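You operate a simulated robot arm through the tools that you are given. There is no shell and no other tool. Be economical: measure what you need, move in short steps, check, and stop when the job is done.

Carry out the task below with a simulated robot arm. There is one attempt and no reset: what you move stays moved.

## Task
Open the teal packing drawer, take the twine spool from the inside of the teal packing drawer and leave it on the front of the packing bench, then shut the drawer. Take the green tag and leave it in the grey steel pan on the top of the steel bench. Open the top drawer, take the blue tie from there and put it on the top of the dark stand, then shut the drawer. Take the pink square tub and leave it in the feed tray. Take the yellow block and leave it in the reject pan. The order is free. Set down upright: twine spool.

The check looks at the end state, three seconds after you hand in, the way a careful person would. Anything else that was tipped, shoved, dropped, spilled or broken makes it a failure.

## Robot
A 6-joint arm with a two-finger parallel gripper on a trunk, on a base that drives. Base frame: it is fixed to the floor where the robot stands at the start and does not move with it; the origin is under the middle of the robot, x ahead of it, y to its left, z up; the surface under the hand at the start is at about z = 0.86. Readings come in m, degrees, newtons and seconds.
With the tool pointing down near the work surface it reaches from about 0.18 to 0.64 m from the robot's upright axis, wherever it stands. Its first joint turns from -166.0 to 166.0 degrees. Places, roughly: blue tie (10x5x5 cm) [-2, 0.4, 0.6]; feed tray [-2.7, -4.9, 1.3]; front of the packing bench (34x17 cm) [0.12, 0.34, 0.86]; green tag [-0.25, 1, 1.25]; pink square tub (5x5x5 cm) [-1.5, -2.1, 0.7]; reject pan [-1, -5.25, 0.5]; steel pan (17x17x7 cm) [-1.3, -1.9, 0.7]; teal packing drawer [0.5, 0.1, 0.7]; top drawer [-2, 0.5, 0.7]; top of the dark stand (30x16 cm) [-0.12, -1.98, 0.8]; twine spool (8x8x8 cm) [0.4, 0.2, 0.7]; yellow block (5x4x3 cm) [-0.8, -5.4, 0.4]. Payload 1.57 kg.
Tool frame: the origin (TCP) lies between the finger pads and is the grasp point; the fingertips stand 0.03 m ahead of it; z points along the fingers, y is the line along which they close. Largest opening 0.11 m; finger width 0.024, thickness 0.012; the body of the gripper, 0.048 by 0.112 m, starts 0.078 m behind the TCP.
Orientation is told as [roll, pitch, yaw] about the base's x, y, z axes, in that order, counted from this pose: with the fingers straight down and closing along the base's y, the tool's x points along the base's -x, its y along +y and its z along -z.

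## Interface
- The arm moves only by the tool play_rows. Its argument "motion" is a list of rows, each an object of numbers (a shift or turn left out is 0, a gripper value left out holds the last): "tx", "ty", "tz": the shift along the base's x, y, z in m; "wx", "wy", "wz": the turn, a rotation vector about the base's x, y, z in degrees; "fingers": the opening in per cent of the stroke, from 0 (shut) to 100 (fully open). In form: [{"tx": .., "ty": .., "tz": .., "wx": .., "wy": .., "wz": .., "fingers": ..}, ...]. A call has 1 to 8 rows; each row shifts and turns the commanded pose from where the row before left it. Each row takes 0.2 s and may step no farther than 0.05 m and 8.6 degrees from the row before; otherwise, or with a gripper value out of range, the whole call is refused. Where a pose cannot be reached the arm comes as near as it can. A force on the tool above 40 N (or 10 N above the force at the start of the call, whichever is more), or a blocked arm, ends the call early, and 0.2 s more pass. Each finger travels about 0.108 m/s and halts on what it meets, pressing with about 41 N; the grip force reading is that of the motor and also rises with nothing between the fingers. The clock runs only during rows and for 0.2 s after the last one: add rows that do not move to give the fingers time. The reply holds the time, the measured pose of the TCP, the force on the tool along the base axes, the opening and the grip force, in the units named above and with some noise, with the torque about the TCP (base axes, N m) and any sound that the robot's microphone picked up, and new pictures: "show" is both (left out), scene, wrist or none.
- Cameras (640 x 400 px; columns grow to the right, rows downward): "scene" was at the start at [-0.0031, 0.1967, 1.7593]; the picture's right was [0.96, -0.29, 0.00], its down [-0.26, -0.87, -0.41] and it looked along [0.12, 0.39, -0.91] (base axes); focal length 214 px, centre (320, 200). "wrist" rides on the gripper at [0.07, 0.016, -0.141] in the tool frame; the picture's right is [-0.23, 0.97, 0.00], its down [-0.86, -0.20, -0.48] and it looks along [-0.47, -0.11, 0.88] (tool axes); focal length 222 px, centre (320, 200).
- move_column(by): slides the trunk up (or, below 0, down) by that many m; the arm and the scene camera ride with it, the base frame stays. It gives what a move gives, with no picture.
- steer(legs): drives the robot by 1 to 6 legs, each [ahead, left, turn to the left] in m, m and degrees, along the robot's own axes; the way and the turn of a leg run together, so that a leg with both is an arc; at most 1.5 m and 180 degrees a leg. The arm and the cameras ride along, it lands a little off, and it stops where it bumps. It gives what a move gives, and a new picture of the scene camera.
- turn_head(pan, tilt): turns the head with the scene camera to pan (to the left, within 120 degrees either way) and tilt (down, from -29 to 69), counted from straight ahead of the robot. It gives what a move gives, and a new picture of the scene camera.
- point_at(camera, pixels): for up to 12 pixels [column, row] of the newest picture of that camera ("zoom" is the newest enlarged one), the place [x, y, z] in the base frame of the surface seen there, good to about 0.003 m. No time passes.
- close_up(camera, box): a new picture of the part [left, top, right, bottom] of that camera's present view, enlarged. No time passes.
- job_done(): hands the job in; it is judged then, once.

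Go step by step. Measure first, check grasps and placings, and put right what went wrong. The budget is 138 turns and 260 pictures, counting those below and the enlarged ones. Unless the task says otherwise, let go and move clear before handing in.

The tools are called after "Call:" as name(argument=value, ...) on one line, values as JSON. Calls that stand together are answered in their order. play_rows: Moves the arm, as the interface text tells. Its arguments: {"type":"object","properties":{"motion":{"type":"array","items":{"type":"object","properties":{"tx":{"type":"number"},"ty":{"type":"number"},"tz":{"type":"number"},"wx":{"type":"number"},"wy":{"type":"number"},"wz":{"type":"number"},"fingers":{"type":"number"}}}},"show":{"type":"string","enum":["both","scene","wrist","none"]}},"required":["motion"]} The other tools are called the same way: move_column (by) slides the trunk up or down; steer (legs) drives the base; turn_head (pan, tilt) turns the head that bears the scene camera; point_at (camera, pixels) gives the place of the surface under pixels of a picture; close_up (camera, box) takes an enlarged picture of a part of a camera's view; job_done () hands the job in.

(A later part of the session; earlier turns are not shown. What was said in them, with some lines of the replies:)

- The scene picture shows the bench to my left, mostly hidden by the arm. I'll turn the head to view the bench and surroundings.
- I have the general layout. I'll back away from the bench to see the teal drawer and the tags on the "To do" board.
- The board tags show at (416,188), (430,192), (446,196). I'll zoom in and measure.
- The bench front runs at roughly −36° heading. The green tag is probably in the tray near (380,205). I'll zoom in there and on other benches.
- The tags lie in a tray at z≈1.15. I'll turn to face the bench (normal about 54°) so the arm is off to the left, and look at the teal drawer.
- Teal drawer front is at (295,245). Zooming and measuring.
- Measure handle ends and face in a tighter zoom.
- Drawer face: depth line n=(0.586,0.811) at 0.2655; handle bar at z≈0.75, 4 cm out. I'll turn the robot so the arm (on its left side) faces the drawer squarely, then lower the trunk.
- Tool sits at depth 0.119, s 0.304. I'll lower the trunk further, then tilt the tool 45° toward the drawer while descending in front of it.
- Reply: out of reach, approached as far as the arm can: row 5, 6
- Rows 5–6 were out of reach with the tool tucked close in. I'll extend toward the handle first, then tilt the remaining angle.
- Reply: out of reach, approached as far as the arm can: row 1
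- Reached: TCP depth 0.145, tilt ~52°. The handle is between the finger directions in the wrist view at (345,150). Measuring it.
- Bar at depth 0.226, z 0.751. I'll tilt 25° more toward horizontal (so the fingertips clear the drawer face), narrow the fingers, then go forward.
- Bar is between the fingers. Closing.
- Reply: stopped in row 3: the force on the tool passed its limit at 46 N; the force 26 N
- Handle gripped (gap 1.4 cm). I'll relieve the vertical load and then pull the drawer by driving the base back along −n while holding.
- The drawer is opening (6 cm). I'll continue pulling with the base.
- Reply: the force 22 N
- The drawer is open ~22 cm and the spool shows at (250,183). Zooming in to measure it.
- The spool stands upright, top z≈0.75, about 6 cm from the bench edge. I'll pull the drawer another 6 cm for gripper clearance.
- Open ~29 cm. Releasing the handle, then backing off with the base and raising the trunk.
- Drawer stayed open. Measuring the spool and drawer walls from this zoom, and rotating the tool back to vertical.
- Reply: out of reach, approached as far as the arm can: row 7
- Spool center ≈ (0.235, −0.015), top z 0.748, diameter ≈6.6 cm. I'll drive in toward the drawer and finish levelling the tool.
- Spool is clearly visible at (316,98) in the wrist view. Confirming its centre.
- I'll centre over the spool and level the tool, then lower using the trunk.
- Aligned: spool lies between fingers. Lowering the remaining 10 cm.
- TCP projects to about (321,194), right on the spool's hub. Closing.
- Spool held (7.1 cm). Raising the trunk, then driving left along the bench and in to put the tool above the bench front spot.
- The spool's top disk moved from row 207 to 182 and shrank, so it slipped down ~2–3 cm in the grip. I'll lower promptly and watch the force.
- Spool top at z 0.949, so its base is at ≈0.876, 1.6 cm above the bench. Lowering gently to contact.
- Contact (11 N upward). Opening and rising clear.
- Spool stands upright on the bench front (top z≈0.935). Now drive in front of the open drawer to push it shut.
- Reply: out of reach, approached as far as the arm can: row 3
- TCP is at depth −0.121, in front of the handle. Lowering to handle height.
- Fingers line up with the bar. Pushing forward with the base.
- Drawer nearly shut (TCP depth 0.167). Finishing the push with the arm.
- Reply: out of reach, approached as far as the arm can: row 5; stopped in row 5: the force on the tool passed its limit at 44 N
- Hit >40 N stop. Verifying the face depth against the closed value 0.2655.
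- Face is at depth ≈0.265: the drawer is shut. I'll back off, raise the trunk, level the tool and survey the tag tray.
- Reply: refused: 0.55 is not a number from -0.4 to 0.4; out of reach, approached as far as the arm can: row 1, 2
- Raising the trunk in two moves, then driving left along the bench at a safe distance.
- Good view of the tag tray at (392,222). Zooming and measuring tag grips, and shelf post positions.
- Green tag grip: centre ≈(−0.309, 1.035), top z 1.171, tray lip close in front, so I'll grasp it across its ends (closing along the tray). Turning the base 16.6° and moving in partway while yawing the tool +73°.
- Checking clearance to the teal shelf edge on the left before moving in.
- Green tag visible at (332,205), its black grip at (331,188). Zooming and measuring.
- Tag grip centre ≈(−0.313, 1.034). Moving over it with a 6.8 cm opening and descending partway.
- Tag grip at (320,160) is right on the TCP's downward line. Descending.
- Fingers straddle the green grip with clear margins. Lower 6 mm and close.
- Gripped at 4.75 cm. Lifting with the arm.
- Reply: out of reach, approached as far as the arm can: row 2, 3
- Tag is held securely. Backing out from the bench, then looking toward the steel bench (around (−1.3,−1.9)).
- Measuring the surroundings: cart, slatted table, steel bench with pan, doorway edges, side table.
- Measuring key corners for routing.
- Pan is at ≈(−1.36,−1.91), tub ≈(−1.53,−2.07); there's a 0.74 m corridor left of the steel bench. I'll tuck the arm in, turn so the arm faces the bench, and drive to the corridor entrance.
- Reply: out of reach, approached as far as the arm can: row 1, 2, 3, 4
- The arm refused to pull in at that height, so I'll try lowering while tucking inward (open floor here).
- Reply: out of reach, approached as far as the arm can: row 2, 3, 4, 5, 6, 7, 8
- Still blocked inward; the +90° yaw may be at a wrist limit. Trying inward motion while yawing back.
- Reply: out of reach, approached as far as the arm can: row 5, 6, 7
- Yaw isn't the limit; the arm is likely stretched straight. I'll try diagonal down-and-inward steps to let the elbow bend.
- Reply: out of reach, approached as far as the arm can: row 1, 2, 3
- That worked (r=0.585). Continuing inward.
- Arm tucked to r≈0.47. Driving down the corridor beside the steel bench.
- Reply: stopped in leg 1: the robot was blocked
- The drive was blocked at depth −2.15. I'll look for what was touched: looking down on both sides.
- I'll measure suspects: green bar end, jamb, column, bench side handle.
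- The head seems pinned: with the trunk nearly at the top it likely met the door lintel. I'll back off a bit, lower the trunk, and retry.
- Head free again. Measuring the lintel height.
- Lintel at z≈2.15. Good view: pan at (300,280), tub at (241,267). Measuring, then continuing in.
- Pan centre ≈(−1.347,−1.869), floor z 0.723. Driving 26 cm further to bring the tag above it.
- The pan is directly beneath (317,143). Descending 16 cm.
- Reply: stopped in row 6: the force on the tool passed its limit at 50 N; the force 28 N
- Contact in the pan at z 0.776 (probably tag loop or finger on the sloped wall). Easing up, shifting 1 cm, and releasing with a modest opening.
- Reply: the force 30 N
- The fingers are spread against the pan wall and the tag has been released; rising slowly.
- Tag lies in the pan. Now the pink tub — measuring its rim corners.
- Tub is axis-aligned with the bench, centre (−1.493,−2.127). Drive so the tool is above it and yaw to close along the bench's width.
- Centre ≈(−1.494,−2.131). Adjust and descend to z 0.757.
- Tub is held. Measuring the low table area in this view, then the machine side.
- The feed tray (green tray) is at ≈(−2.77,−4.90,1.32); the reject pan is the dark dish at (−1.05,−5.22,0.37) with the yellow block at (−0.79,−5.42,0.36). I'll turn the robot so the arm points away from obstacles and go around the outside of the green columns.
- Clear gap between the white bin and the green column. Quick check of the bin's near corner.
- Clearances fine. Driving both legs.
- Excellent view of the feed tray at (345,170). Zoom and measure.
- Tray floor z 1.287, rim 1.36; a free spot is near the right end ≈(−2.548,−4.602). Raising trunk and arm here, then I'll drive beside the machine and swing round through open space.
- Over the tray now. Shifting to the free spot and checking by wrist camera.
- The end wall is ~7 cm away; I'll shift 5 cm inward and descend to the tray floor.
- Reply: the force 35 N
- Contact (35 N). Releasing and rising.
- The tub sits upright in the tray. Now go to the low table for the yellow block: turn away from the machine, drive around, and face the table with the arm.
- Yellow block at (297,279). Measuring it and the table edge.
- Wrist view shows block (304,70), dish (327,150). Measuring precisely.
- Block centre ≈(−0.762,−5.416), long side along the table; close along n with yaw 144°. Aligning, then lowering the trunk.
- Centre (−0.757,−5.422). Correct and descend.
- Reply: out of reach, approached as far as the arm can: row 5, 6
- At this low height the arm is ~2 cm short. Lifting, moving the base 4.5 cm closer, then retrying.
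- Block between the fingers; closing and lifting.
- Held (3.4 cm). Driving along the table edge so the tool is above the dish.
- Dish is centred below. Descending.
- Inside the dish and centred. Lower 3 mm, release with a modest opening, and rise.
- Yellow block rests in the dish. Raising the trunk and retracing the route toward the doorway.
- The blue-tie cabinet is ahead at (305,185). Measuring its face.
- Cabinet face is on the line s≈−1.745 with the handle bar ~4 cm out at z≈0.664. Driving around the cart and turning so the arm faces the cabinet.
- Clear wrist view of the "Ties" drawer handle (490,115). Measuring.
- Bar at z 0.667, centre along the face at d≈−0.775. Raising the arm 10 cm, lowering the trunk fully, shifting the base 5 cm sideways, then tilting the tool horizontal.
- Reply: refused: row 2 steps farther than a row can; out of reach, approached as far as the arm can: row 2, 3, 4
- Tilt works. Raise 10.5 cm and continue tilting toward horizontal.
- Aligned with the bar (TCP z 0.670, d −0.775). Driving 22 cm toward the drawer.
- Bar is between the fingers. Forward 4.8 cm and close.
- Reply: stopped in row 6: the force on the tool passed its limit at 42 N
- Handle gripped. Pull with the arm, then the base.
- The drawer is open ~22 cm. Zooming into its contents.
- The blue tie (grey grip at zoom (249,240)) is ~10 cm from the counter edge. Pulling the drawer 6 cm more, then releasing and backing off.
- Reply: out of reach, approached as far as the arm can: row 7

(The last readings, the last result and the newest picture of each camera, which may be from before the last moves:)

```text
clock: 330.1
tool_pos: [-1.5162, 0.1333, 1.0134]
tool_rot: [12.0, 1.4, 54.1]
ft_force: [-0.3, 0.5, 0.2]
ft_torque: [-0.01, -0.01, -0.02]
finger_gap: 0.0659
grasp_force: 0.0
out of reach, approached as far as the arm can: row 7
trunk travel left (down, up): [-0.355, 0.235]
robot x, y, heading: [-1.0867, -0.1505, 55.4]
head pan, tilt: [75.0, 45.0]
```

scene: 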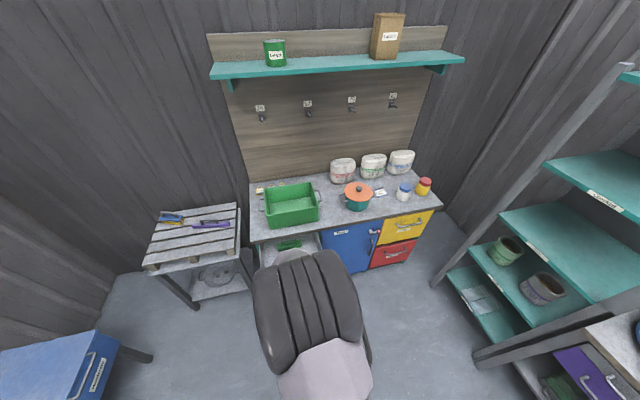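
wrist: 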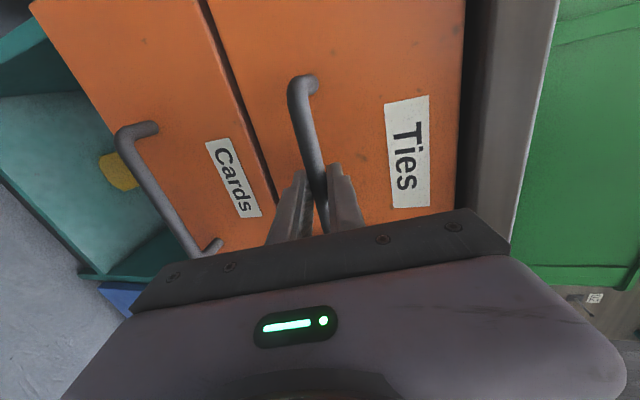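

Now drive over the open drawer and level the tool, then inspect the tie with the wrist camera.

Call:
steer(legs=[[-0.0644, 0.2616, 0]])

Call:
play_rows(motion=[{"wx": -5, "wy": -6.5, "fingers": 100}, {"wx": 0, "wy": -1}, {}, {}], show="wrist")

```text
clock: 332.1
tool_pos: [-1.7687, 0.2264, 1.0139]
tool_rot: [11.9, 1.5, 54.1]
ft_force: [-0.3, -0.6, -0.1]
ft_torque: [-0.04, -0.02, 0.01]
finger_gap: 0.0659
grasp_force: 0.1
trunk travel left (down, up): [-0.355, 0.235]
robot x, y, heading: [-1.3361, -0.0579, 55.7]
head pan, tilt: [75.0, 45.0]
```

scene: 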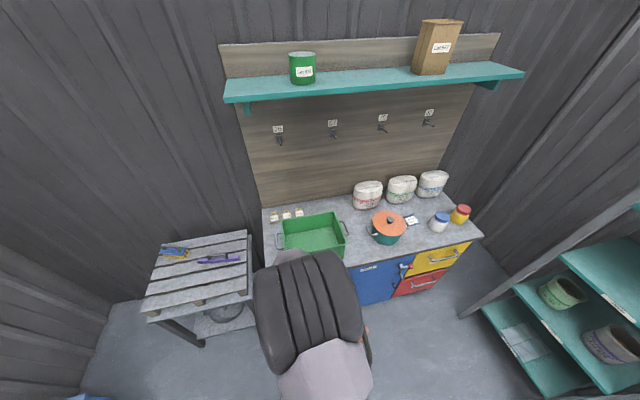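

```text
clock: 333.1
tool_pos: [-1.7677, 0.2269, 1.0135]
tool_rot: [3.0, 1.1, 53.9]
ft_force: [-0.4, -1.0, 0.0]
ft_torque: [0.03, -0.02, -0.01]
finger_gap: 0.1101
grasp_force: 0.1
trunk travel left (down, up): [-0.355, 0.235]
robot x, y, heading: [-1.3349, -0.0569, 55.7]
head pan, tilt: [75.0, 45.0]
```

wrist: 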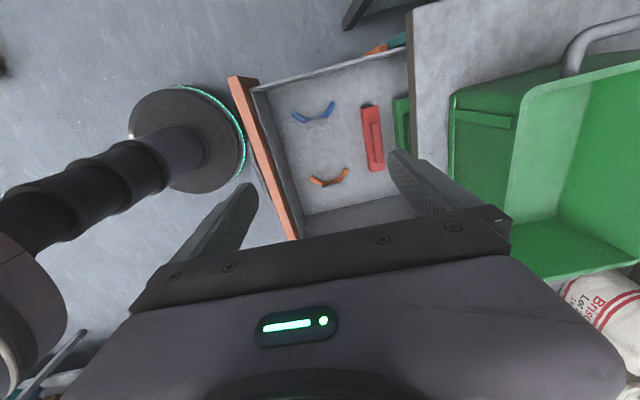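

Call:
close_up(camera="wrist", box=[270, 80, 390, 200])

Call:
point_at(camera="wrist", pixels=[[296, 117], [331, 104], [313, 118], [305, 120], [322, 116], [340, 110], [350, 140], [290, 140], [408, 100], [255, 120]])

```text
3.33 times, centred on (330, 140) of wrist
```

zoom: 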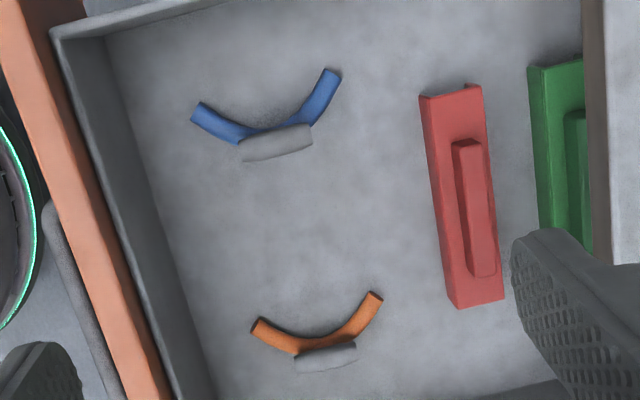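

```text
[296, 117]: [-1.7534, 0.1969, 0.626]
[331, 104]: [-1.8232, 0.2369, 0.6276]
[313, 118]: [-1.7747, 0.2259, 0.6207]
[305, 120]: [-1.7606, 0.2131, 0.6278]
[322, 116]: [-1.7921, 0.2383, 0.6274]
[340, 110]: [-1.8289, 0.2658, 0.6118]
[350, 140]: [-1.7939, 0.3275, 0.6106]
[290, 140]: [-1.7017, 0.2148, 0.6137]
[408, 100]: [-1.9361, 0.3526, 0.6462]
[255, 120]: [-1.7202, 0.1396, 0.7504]
```

The tie's grey grip runs along the pull direction; I'll grip across it (yaw +90°). Measuring the grip precisely.

Call:
close_up(camera="wrist", box=[290, 95, 345, 135])

Call:
point_at(camera="wrist", pixels=[[308, 125], [313, 124], [317, 123], [322, 122], [326, 121], [317, 126]])

Call:
play_rows(motion=[{"wx": -1.5, "wy": -3, "wz": 8}, {"wz": 8.5}, {"wz": 8.5}, {"wz": 8.5}, {"wz": 8.5}, {"wz": 8.5}, {"wz": 8.5}, {"wz": 8.5}], show="none")

Call:
play_rows(motion=[{"wz": 8}, {"wz": 8}, {"wz": 6.5}, {}, {}], show="wrist")

```text
10.00 times, centred on (318, 115) of wrist
```

zoom: 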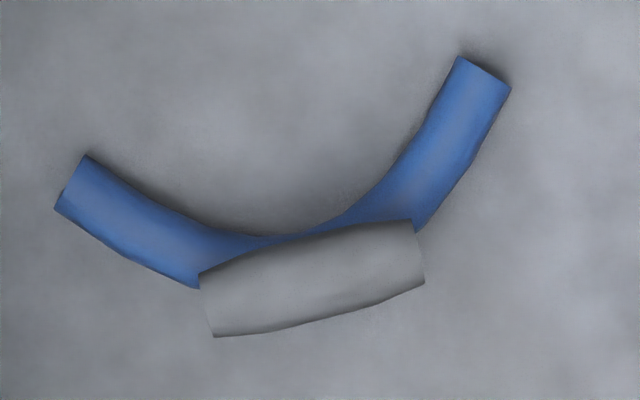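

```text
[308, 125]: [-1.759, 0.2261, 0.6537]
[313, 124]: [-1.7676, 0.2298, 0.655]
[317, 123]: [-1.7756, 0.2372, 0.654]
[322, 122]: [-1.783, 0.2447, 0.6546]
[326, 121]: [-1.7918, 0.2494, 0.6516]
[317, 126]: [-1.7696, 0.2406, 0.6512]
```

```text
refused: row 1 steps farther than a row can; nothing moved
```

```text
clock: 334.3
tool_pos: [-1.7692, 0.2275, 1.0136]
tool_rot: [3.0, 1.0, 76.4]
ft_force: [0.6, -0.6, -0.4]
ft_torque: [-0.02, 0.0, 0.01]
finger_gap: 0.1098
grasp_force: 0.1
trunk travel left (down, up): [-0.355, 0.235]
robot x, y, heading: [-1.334, -0.0612, 55.8]
head pan, tilt: [75.0, 45.0]
```

wrist: 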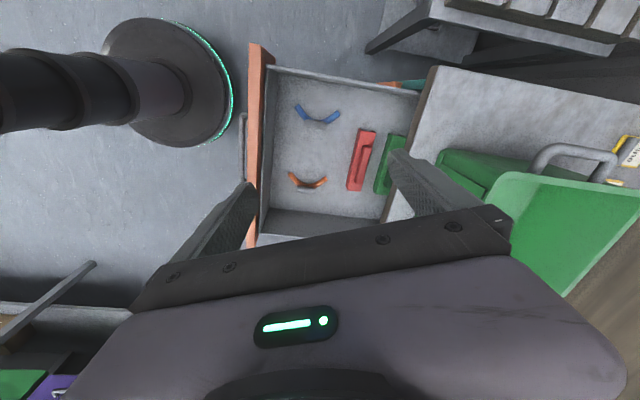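

Grip centre (−1.775, 0.237), top z 0.655. Completing the yaw.

Call:
play_rows(motion=[{"wz": 8.45}, {"wz": 8.45}, {"wz": 8.45}, {"wz": 8.45}, {"wz": 8.45}, {"wz": 8.45}, {"wz": 8.45}, {"wz": 8.45}], show="none")

Call:
play_rows(motion=[{"wx": 0.2, "wy": -3.1, "tx": -0.006, "ty": 0.009}, {}, {}], show="wrist")

```text
clock: 336.1
tool_pos: [-1.7696, 0.2269, 1.0142]
tool_rot: [3.1, 1.1, 144.1]
ft_force: [-0.6, 0.4, 0.2]
ft_torque: [0.0, -0.01, 0.0]
finger_gap: 0.1101
grasp_force: 0.0
trunk travel left (down, up): [-0.355, 0.235]
robot x, y, heading: [-1.336, -0.0605, 55.9]
head pan, tilt: [75.0, 45.0]
```

```text
clock: 336.9
tool_pos: [-1.7763, 0.2352, 1.0154]
tool_rot: [1.0, 3.5, 143.9]
ft_force: [-1.0, 0.0, 0.1]
ft_torque: [0.01, 0.01, -0.02]
finger_gap: 0.1101
grasp_force: 0.1
trunk travel left (down, up): [-0.355, 0.235]
robot x, y, heading: [-1.3377, -0.0539, 55.5]
head pan, tilt: [75.0, 45.0]
```

wrist: 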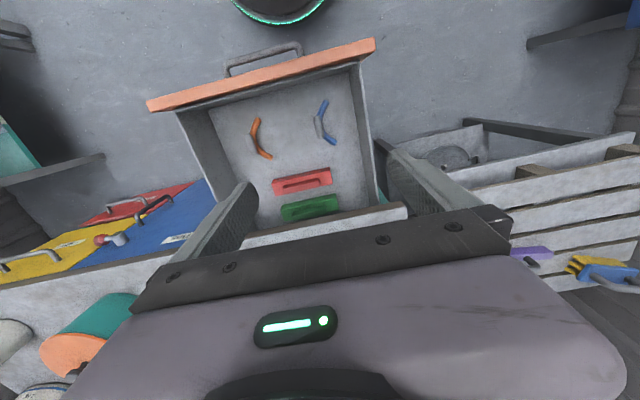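

Level the tool and lower the trunk partway, then recheck alignment.

Call:
play_rows(motion=[{"wx": 2.9, "wy": 2.2}, {}, {}], show="none")

Call:
move_column(by=-0.25)

Call:
play_rows(motion=[{"fingers": 60}, {}], show="wrist")

```text
clock: 337.7
tool_pos: [-1.7754, 0.2353, 1.0147]
tool_rot: [0.0, -0.1, 143.8]
ft_force: [0.2, 0.2, -0.9]
ft_torque: [0.0, 0.0, 0.02]
finger_gap: 0.11
grasp_force: 0.1
trunk travel left (down, up): [-0.355, 0.235]
robot x, y, heading: [-1.3392, -0.0582, 55.6]
head pan, tilt: [75.0, 45.0]
```

```text
clock: 340.2
tool_pos: [-1.7749, 0.235, 0.7653]
tool_rot: [0.1, 0.1, 143.8]
ft_force: [-0.1, 0.8, 0.0]
ft_torque: [-0.03, -0.04, -0.01]
finger_gap: 0.1099
grasp_force: 0.0
trunk travel left (down, up): [-0.105, 0.485]
robot x, y, heading: [-1.3371, -0.0565, 55.9]
head pan, tilt: [75.0, 45.0]
```

```text
clock: 340.8
tool_pos: [-1.7736, 0.2353, 0.7655]
tool_rot: [0.0, -0.1, 143.8]
ft_force: [0.2, -0.6, -1.1]
ft_torque: [0.02, 0.0, 0.01]
finger_gap: 0.0663
grasp_force: 0.0
trunk travel left (down, up): [-0.105, 0.485]
robot x, y, heading: [-1.3376, -0.0569, 55.7]
head pan, tilt: [75.0, 45.0]
```

wrist: 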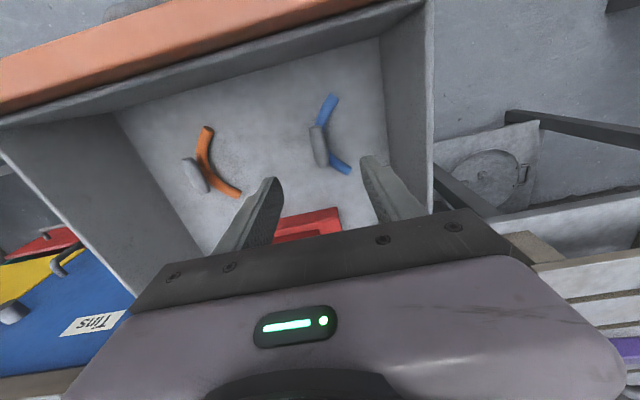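

Grip at (319,145) lies right on the descent line. Lowering to grasp height and closing.

Call:
play_rows(motion=[{"tz": -0.035}, {"tz": -0.035}, {"tz": -0.025}, {"tz": -0.012}, {}], show="wrist")

```text
clock: 342.0
tool_pos: [-1.7754, 0.2336, 0.6585]
tool_rot: [0.0, 0.0, 143.8]
ft_force: [-0.3, -1.3, 0.0]
ft_torque: [0.0, 0.01, 0.0]
finger_gap: 0.066
grasp_force: 0.1
trunk travel left (down, up): [-0.105, 0.485]
robot x, y, heading: [-1.3381, -0.0609, 55.8]
head pan, tilt: [75.0, 45.0]
```

wrist: 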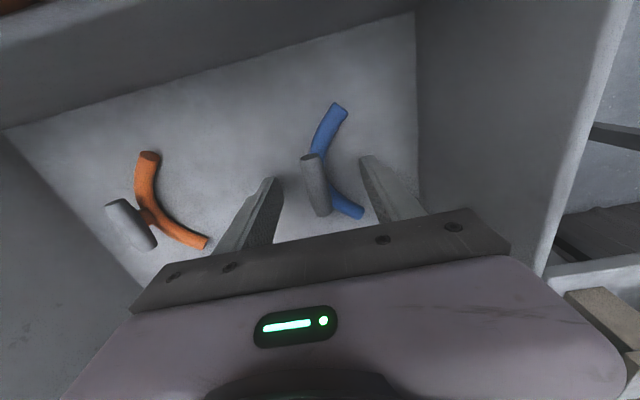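

Call:
play_rows(motion=[{"fingers": 0}, {}, {}, {}], show="none")

Call:
play_rows(motion=[{"tz": 0.03}, {"tz": 0.04}, {"tz": 0.045}, {"tz": 0.045}, {}], show="wrist")

```text
clock: 343.0
tool_pos: [-1.7761, 0.234, 0.6575]
tool_rot: [0.1, 0.0, 143.9]
ft_force: [0.0, -0.1, -1.0]
ft_torque: [0.0, 0.02, -0.01]
finger_gap: 0.0173
grasp_force: 32.0
trunk travel left (down, up): [-0.105, 0.485]
robot x, y, heading: [-1.3371, -0.0555, 55.5]
head pan, tilt: [75.0, 45.0]
```

```text
clock: 344.2
tool_pos: [-1.7765, 0.2375, 0.8174]
tool_rot: [0.0, 0.0, 143.8]
ft_force: [-0.2, -0.8, 0.4]
ft_torque: [-0.01, 0.01, 0.0]
finger_gap: 0.0174
grasp_force: 31.8
trunk travel left (down, up): [-0.105, 0.485]
robot x, y, heading: [-1.3377, -0.0545, 55.7]
head pan, tilt: [75.0, 45.0]
```

wrist: 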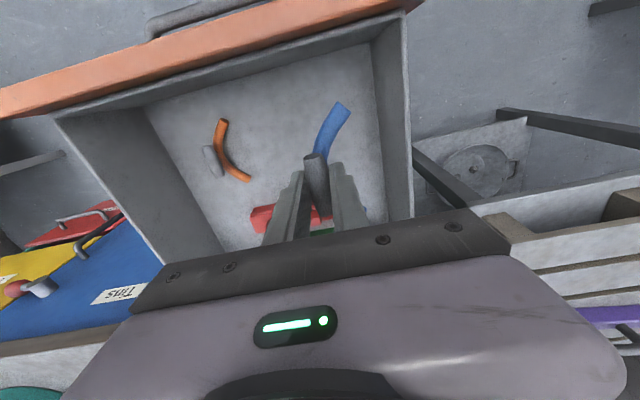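

Tie held. Raising high, backing off, turning so the arm trails toward the stand, and driving there.

Call:
move_column(by=0.4)

Call:
steer(legs=[[0.0, -0.35, 0], [0, 0, 87.6]])

```text
clock: 348.1
tool_pos: [-1.7773, 0.2368, 1.2168]
tool_rot: [-0.1, 0.0, 143.8]
ft_force: [1.0, -0.2, -0.2]
ft_torque: [0.0, 0.0, -0.01]
finger_gap: 0.0172
grasp_force: 32.3
trunk travel left (down, up): [-0.505, 0.085]
robot x, y, heading: [-1.3391, -0.0545, 55.6]
head pan, tilt: [75.0, 45.0]
```

```text
clock: 354.1
tool_pos: [-1.3532, -0.6837, 1.2158]
tool_rot: [0.0, 0.0, -128.4]
ft_force: [0.6, -0.2, 0.0]
ft_torque: [-0.06, 0.04, 0.03]
finger_gap: 0.0172
grasp_force: 32.6
trunk travel left (down, up): [-0.505, 0.085]
robot x, y, heading: [-1.0435, -0.2602, 143.2]
head pan, tilt: [75.0, 45.0]
```

scene: 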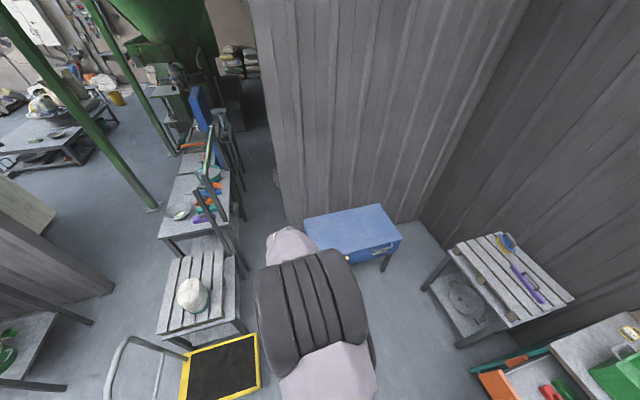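

Call:
steer(legs=[[-0.709, -0.293, 0], [-0.6995, 0.351, 0]])

Call:
turn_head(pan=95, tilt=42)

```text
clock: 362.0
tool_pos: [-0.277, -1.5692, 1.2145]
tool_rot: [0.1, 0.0, -129.1]
ft_force: [-0.1, -0.4, -0.3]
ft_torque: [0.01, -0.01, 0.0]
finger_gap: 0.0171
grasp_force: 32.0
trunk travel left (down, up): [-0.505, 0.085]
robot x, y, heading: [0.0404, -1.1449, 142.8]
head pan, tilt: [75.0, 45.0]
```

scene: 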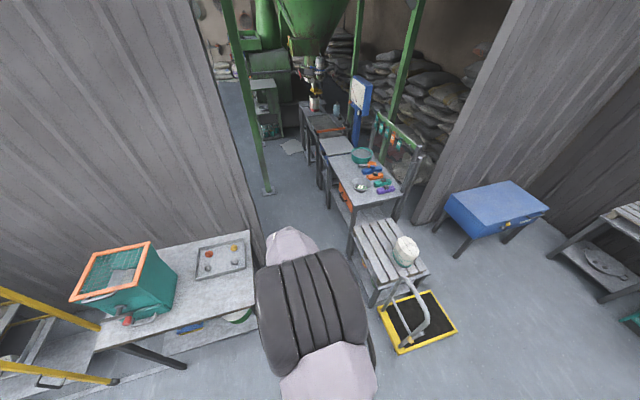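

```text
clock: 362.9
tool_pos: [-0.277, -1.5691, 1.216]
tool_rot: [0.0, 0.0, -129.0]
ft_force: [-0.9, 0.4, -0.4]
ft_torque: [0.02, -0.01, -0.02]
finger_gap: 0.0175
grasp_force: 32.7
trunk travel left (down, up): [-0.505, 0.085]
robot x, y, heading: [0.0395, -1.147, 142.6]
head pan, tilt: [95.0, 42.0]
```

scene: 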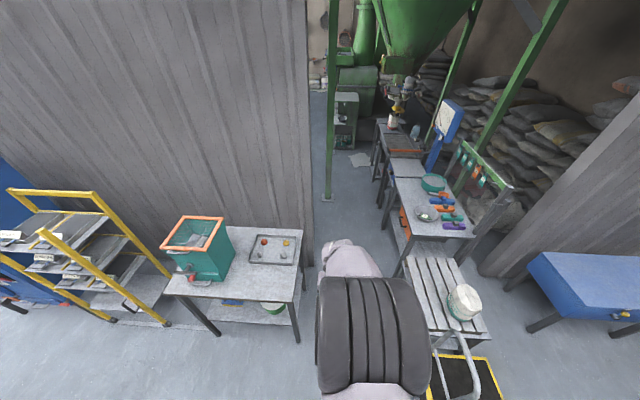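

Measuring the stand's top and the free front strip.

Call:
point_at(camera="scene", pixels=[[168, 290], [300, 300], [305, 230], [270, 283], [250, 262], [293, 263], [240, 285], [215, 280], [285, 240], [192, 275]])

Call:
close_up(camera="scene", box=[150, 200, 330, 320])

```text
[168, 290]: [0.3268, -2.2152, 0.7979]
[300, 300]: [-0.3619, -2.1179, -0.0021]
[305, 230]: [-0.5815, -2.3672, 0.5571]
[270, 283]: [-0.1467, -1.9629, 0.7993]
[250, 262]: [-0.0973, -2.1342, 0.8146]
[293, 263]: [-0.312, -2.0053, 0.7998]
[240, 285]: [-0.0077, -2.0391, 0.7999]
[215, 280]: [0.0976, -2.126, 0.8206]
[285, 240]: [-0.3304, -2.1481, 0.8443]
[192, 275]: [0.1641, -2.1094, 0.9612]
```

```text
3.33 times, centred on (240, 260) of scene
```

zoom: 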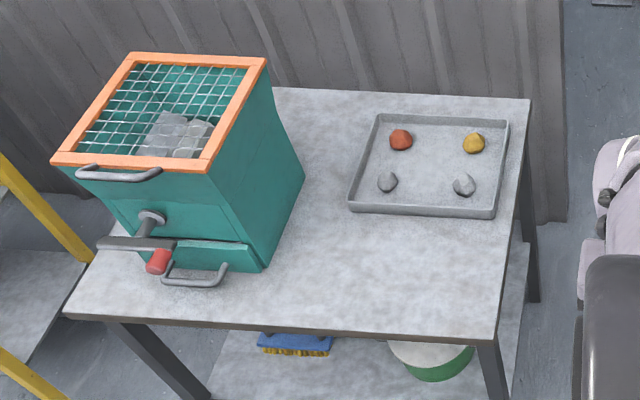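

Free strip confirmed at z 0.80 around (−0.13,−1.97). Driving the tool over it.

Call:
steer(legs=[[-0.374, 0.231, 0]])

Call:
move_column(by=-0.28)

Call:
play_rows(motion=[{}], show="wrist")

```text
clock: 365.5
tool_pos: [-0.1195, -1.9811, 1.2163]
tool_rot: [0.0, 0.0, -129.0]
ft_force: [-0.2, 0.8, -0.7]
ft_torque: [0.02, 0.03, 0.01]
finger_gap: 0.017
grasp_force: 32.8
trunk travel left (down, up): [-0.505, 0.085]
robot x, y, heading: [0.1953, -1.562, 143.0]
head pan, tilt: [95.0, 42.0]
```

scene: 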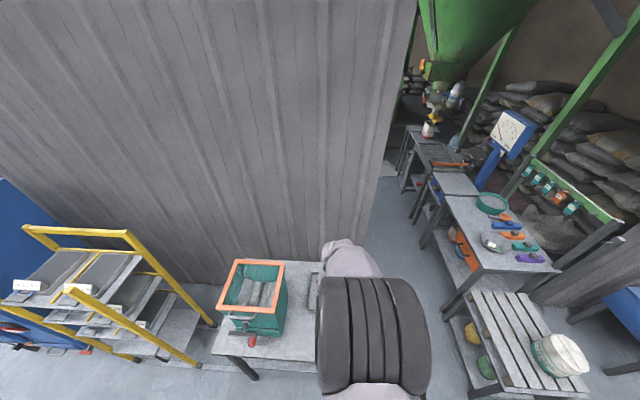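

```text
clock: 368.4
tool_pos: [-0.119, -1.9802, 0.9363]
tool_rot: [0.1, -0.1, -129.0]
ft_force: [0.0, -0.2, -1.2]
ft_torque: [-0.04, 0.03, 0.0]
finger_gap: 0.0172
grasp_force: 32.4
trunk travel left (down, up): [-0.225, 0.365]
robot x, y, heading: [0.1939, -1.5567, 142.7]
head pan, tilt: [95.0, 42.0]
```

```text
clock: 368.8
tool_pos: [-0.1184, -1.9798, 0.9361]
tool_rot: [0.0, 0.1, -129.1]
ft_force: [0.1, 0.4, -0.8]
ft_torque: [0.02, 0.01, 0.02]
finger_gap: 0.0173
grasp_force: 32.1
trunk travel left (down, up): [-0.225, 0.365]
robot x, y, heading: [0.1962, -1.5595, 142.8]
head pan, tilt: [95.0, 42.0]
```

wrist: 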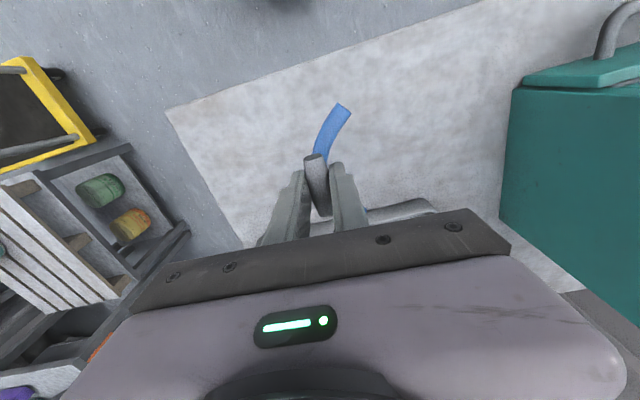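

Centred between the front edge and tray. Lowering to set down.

Call:
play_rows(motion=[{"tz": -0.04}, {"tz": -0.035}, {"tz": -0.008}, {"tz": -0.004}, {}], show="wrist")

```text
clock: 370.0
tool_pos: [-0.1189, -1.9812, 0.8485]
tool_rot: [0.1, -0.1, -129.0]
ft_force: [0.2, 0.1, -0.4]
ft_torque: [0.02, 0.0, -0.02]
finger_gap: 0.0171
grasp_force: 32.8
trunk travel left (down, up): [-0.225, 0.365]
robot x, y, heading: [0.1952, -1.561, 142.7]
head pan, tilt: [95.0, 42.0]
```

wrist: 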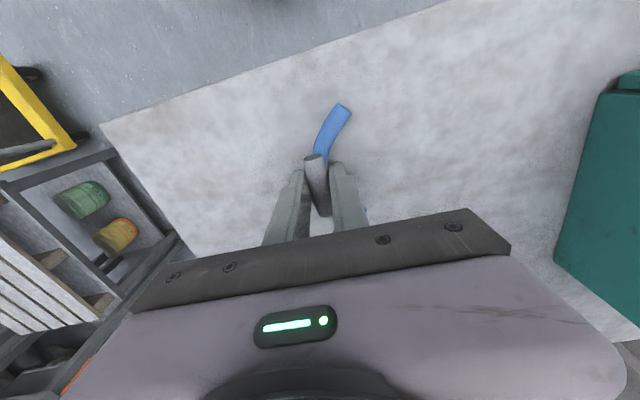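

Call:
play_rows(motion=[{"tz": -0.003}, {"tz": -0.002}, {"fingers": 50}, {}, {"tz": 0.04}, {"tz": 0.045}, {"tz": 0.045}, {"tz": 0.045}], show="wrist")

```text
clock: 371.8
tool_pos: [-0.1169, -1.9795, 1.0197]
tool_rot: [0.0, 0.0, -129.0]
ft_force: [0.7, -0.4, -0.4]
ft_torque: [-0.01, 0.03, 0.01]
finger_gap: 0.0552
grasp_force: 0.0
trunk travel left (down, up): [-0.225, 0.365]
robot x, y, heading: [0.1953, -1.5563, 142.7]
head pan, tilt: [95.0, 42.0]
```

wrist: 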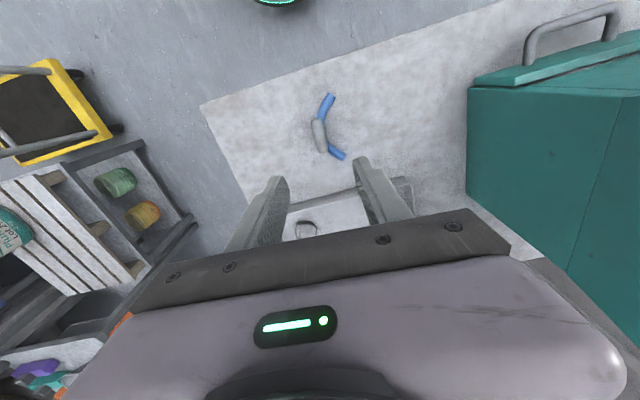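

Tie lies on the stand's front strip. Raising a little and driving back to the cabinet to shut the drawer.

Call:
move_column(by=0.2)

Call:
steer(legs=[[0.3724, -0.233, 0], [0.6917, -0.347, 0], [0.815, 0.2355, 0], [0, 0, -87.2]])

Call:
turn_head(pan=80, tilt=50)

```text
clock: 373.9
tool_pos: [-0.118, -1.9808, 1.2182]
tool_rot: [0.0, -0.1, -129.0]
ft_force: [0.2, 0.6, -0.3]
ft_torque: [-0.02, 0.0, 0.01]
finger_gap: 0.0551
grasp_force: 0.1
trunk travel left (down, up): [-0.425, 0.165]
robot x, y, heading: [0.1962, -1.5557, 143.1]
head pan, tilt: [95.0, 42.0]
```

```text
clock: 388.2
tool_pos: [-1.5312, 0.1328, 1.2186]
tool_rot: [-0.1, 0.0, 143.3]
ft_force: [0.1, -1.0, 0.6]
ft_torque: [0.03, -0.02, 0.01]
finger_gap: 0.055
grasp_force: 0.1
trunk travel left (down, up): [-0.425, 0.165]
robot x, y, heading: [-1.0955, -0.1619, 55.1]
head pan, tilt: [95.0, 42.0]
```

scene: 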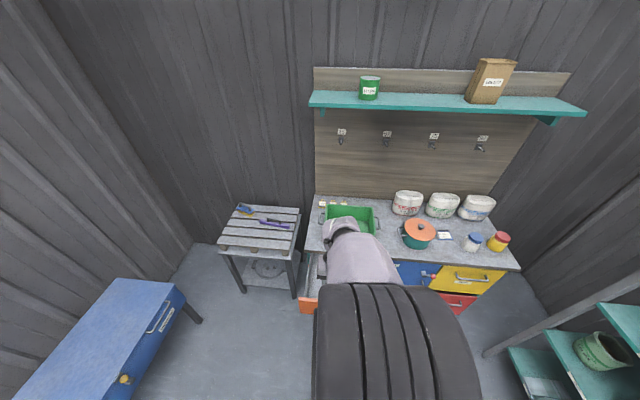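

```text
clock: 388.9
tool_pos: [-1.5299, 0.1339, 1.2182]
tool_rot: [0.0, -0.1, 143.4]
ft_force: [-1.0, 0.3, -1.0]
ft_torque: [0.02, -0.01, -0.01]
finger_gap: 0.0549
grasp_force: 0.0
trunk travel left (down, up): [-0.425, 0.165]
robot x, y, heading: [-1.0942, -0.1659, 55.2]
head pan, tilt: [80.0, 50.0]
```

scene: 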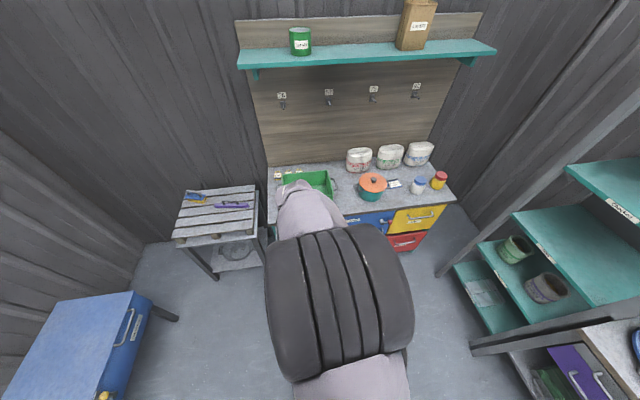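

TCP is in front of the handle (A 1.319 vs bar ≈1.42). Closing fingers, slight tilt, and lowering to handle height.

Call:
play_rows(motion=[{"wx": 4.4, "wy": 6.05, "fingers": 0}, {"wx": 4.4, "wy": 6.05}, {}, {}], show="none")

Call:
move_column(by=-0.4)

Call:
play_rows(motion=[{"tz": -0.045}, {"tz": -0.045}, {"tz": -0.045}, {"tz": -0.017}, {}], show="wrist")

```text
clock: 389.9
tool_pos: [-1.5304, 0.1326, 1.219]
tool_rot: [0.2, -15.0, 143.4]
ft_force: [-0.4, -0.4, 0.1]
ft_torque: [0.0, 0.01, 0.02]
finger_gap: 0.0003
grasp_force: 21.5
trunk travel left (down, up): [-0.425, 0.165]
robot x, y, heading: [-1.0947, -0.1628, 54.9]
head pan, tilt: [80.0, 50.0]
```

```text
clock: 393.8
tool_pos: [-1.5312, 0.1331, 0.8199]
tool_rot: [0.3, -15.1, 143.3]
ft_force: [-0.1, -0.1, 0.0]
ft_torque: [-0.02, -0.02, 0.02]
finger_gap: 0.0
grasp_force: 21.3
trunk travel left (down, up): [-0.025, 0.565]
robot x, y, heading: [-1.0974, -0.1655, 55.1]
head pan, tilt: [80.0, 50.0]
```

```text
clock: 395.0
tool_pos: [-1.533, 0.1347, 0.6667]
tool_rot: [0.2, -15.1, 143.4]
ft_force: [0.4, 0.3, 0.3]
ft_torque: [0.01, 0.01, 0.02]
finger_gap: 0.0
grasp_force: 21.5
trunk travel left (down, up): [-0.025, 0.565]
robot x, y, heading: [-1.0939, -0.1641, 55.2]
head pan, tilt: [80.0, 50.0]
```

wrist: 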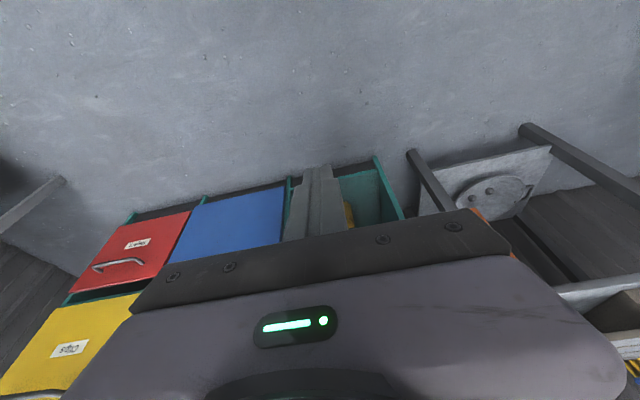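

Pushing the drawer in with the base.

Call:
steer(legs=[[0.006, 0.335, 0]])

Call:
play_rows(motion=[{"tx": -0.0122, "ty": 0.0088}, {"tx": -0.0081, "ty": 0.0059}, {"tx": -0.0081, "ty": 0.0059}, {"tx": -0.0041, "ty": 0.0029}, {"tx": -0.0041, "ty": 0.0029}, {}], show="none")

Call:
close_up(camera="scene", box=[200, 150, 440, 310])

```text
clock: 397.2
tool_pos: [-1.7996, 0.3286, 0.6669]
tool_rot: [0.2, -15.0, 143.2]
ft_force: [0.1, 0.5, -0.9]
ft_torque: [0.0, -0.01, -0.03]
finger_gap: 0.0001
grasp_force: 21.4
trunk travel left (down, up): [-0.025, 0.565]
robot x, y, heading: [-1.3633, 0.0306, 55.0]
head pan, tilt: [80.0, 50.0]
```

scene: 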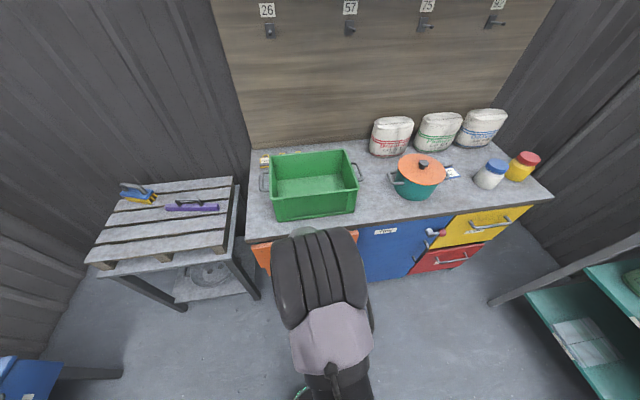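

```text
clock: 398.3
tool_pos: [-1.8282, 0.3512, 0.6636]
tool_rot: [0.2, -14.3, 143.2]
ft_force: [4.1, -3.8, -3.4]
ft_torque: [-0.1, -0.01, 0.02]
finger_gap: 0.0
grasp_force: 21.6
trunk travel left (down, up): [-0.025, 0.565]
robot x, y, heading: [-1.3628, 0.0287, 55.3]
head pan, tilt: [80.0, 50.0]
stopped in row 5: the force on the tool passed its limit at 46 N (the readings are from after the stop); the commanded pose is now the measured one
```

```text
2.50 times, centred on (320, 230) of scene
```

zoom: 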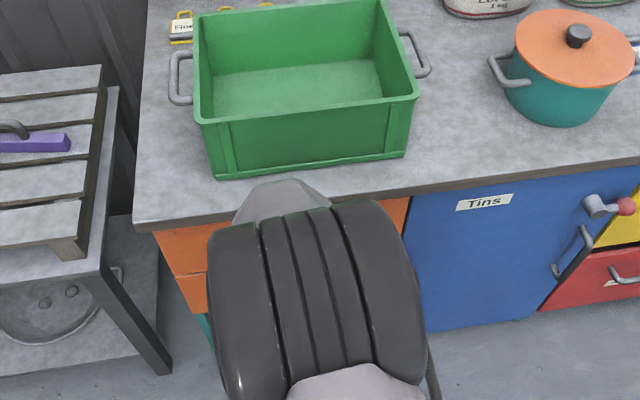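

Stopped on contact at A≈1.69. Checking the face depth (closed = s −1.745).

Call:
point_at(camera="zoom", pixels=[[170, 245], [190, 255], [197, 295], [395, 215], [440, 250]])

Call:
steer(legs=[[0, -0.3, 0]])

Call:
close_up(camera="scene", box=[220, 150, 460, 310])

```text
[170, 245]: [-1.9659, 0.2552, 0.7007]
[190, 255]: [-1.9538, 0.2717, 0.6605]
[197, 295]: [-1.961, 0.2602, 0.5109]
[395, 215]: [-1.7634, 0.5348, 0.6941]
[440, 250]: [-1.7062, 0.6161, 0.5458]
```

```text
clock: 400.4
tool_pos: [-1.5844, 0.1775, 0.6644]
tool_rot: [0.1, -14.4, 143.3]
ft_force: [0.2, 0.2, -0.2]
ft_torque: [0.01, 0.01, -0.02]
finger_gap: 0.0
grasp_force: 21.4
trunk travel left (down, up): [-0.025, 0.565]
robot x, y, heading: [-1.1156, -0.14, 55.1]
head pan, tilt: [80.0, 50.0]
```

scene: 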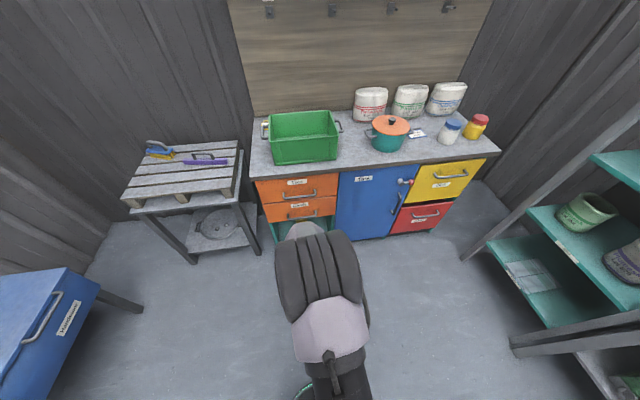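

```text
2.50 times, centred on (340, 230) of scene
```

zoom: 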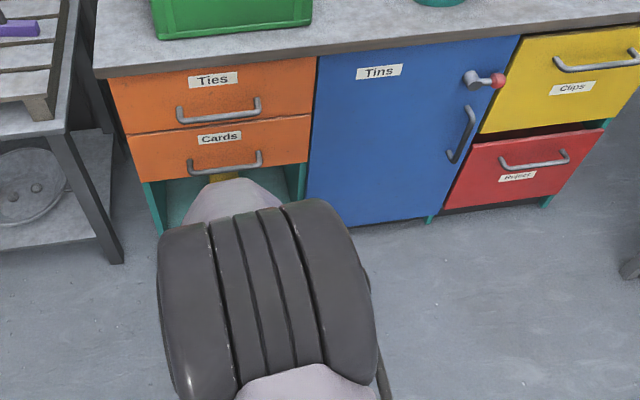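

Both orange drawers are flush (s≈−1.744). A last look at the bench and stand to confirm nothing moved.

Call:
turn_head(pan=-25, tilt=30)

Call:
close_up(camera="scene", box=[120, 90, 440, 290])

Call:
turn_head(pan=-110, tilt=30)

Call:
close_up(camera="scene", box=[160, 100, 480, 300])

```text
clock: 402.2
tool_pos: [-1.5857, 0.1773, 0.6644]
tool_rot: [0.1, -14.4, 143.5]
ft_force: [-0.2, -0.4, -0.2]
ft_torque: [0.0, 0.02, 0.0]
finger_gap: 0.0002
grasp_force: 21.9
trunk travel left (down, up): [-0.025, 0.565]
robot x, y, heading: [-1.1153, -0.1386, 55.5]
head pan, tilt: [-25.0, 30.0]
```

scene: 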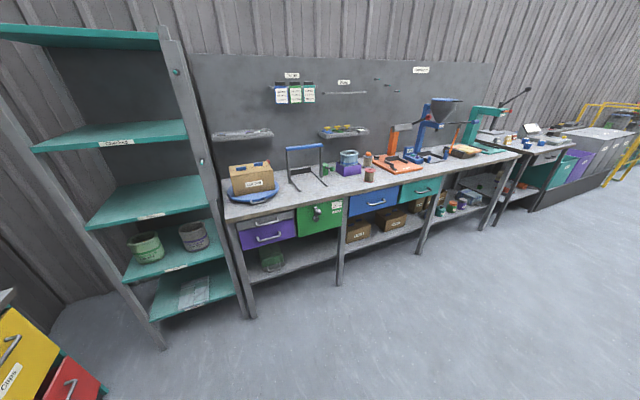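

```text
2.00 times, centred on (280, 190) of scene
```

zoom: 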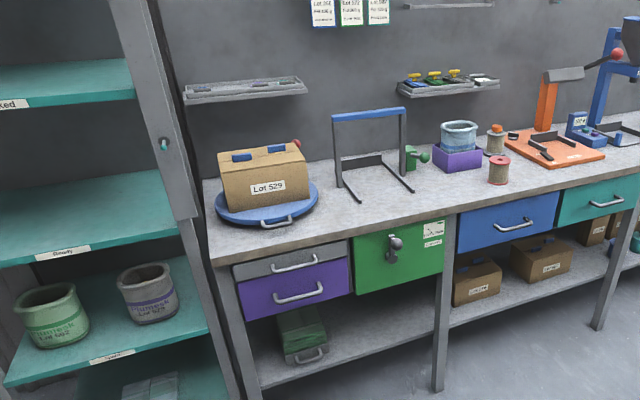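

```text
clock: 403.8
tool_pos: [-1.5849, 0.178, 0.6642]
tool_rot: [0.1, -14.4, 143.3]
ft_force: [-0.1, -0.6, -0.6]
ft_torque: [0.0, 0.0, 0.02]
finger_gap: 0.0
grasp_force: 21.1
trunk travel left (down, up): [-0.025, 0.565]
robot x, y, heading: [-1.1137, -0.1438, 55.3]
head pan, tilt: [-110.0, 30.0]
```

scene: 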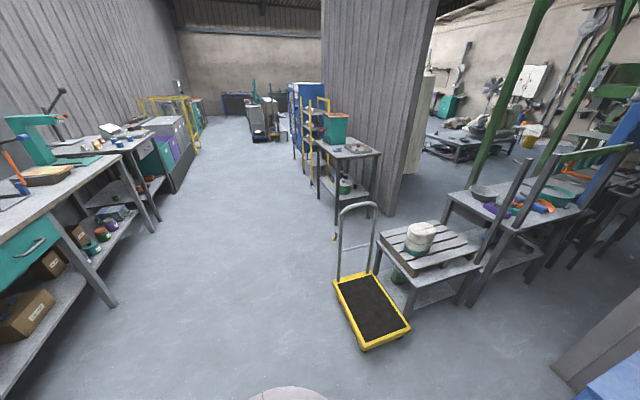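

```text
2.00 times, centred on (320, 200) of scene
```

zoom: 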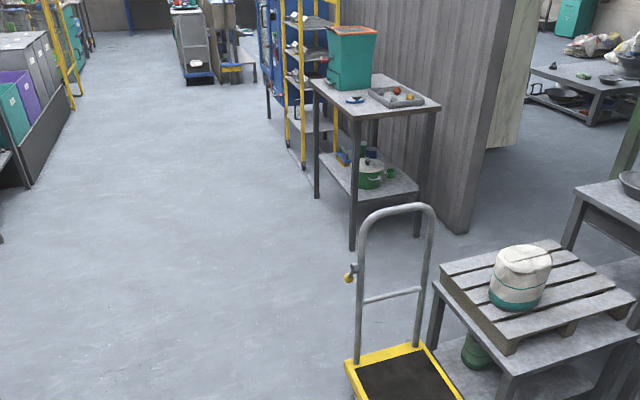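

The spool stands upright on the bench front, the teal and Ties drawers are shut, the tie is on the stand, the arm is clear, and the tag, tub and block looked right when I left them. Handing in.

Call:
job_done()

```text
The job is handed in.
```

I did every part of the task and handed the job in; I haven't seen the check's result.

- **Twine spool:** it stands upright on the front of the packing bench, and the teal drawer is shut.
- **Green tag:** it lies in the steel pan on the steel bench.
- **Blue tie:** it is on top of the dark stand, and the top drawer is shut.
- **Pink tub:** it is upright in the feed tray.
- **Yellow block:** it is in the reject pan.

I looked back at the spool, tie and both drawers just before handing in. I last saw the tag, tub and block clearly when I put them down.

- **Robot bump:** it was stopped once at the doorway, probably by the head touching the lintel with the trunk raised; nothing was seen to move.
- **Tag placing:** the gripper pressed on the pan at up to 50 N while setting the tag down.
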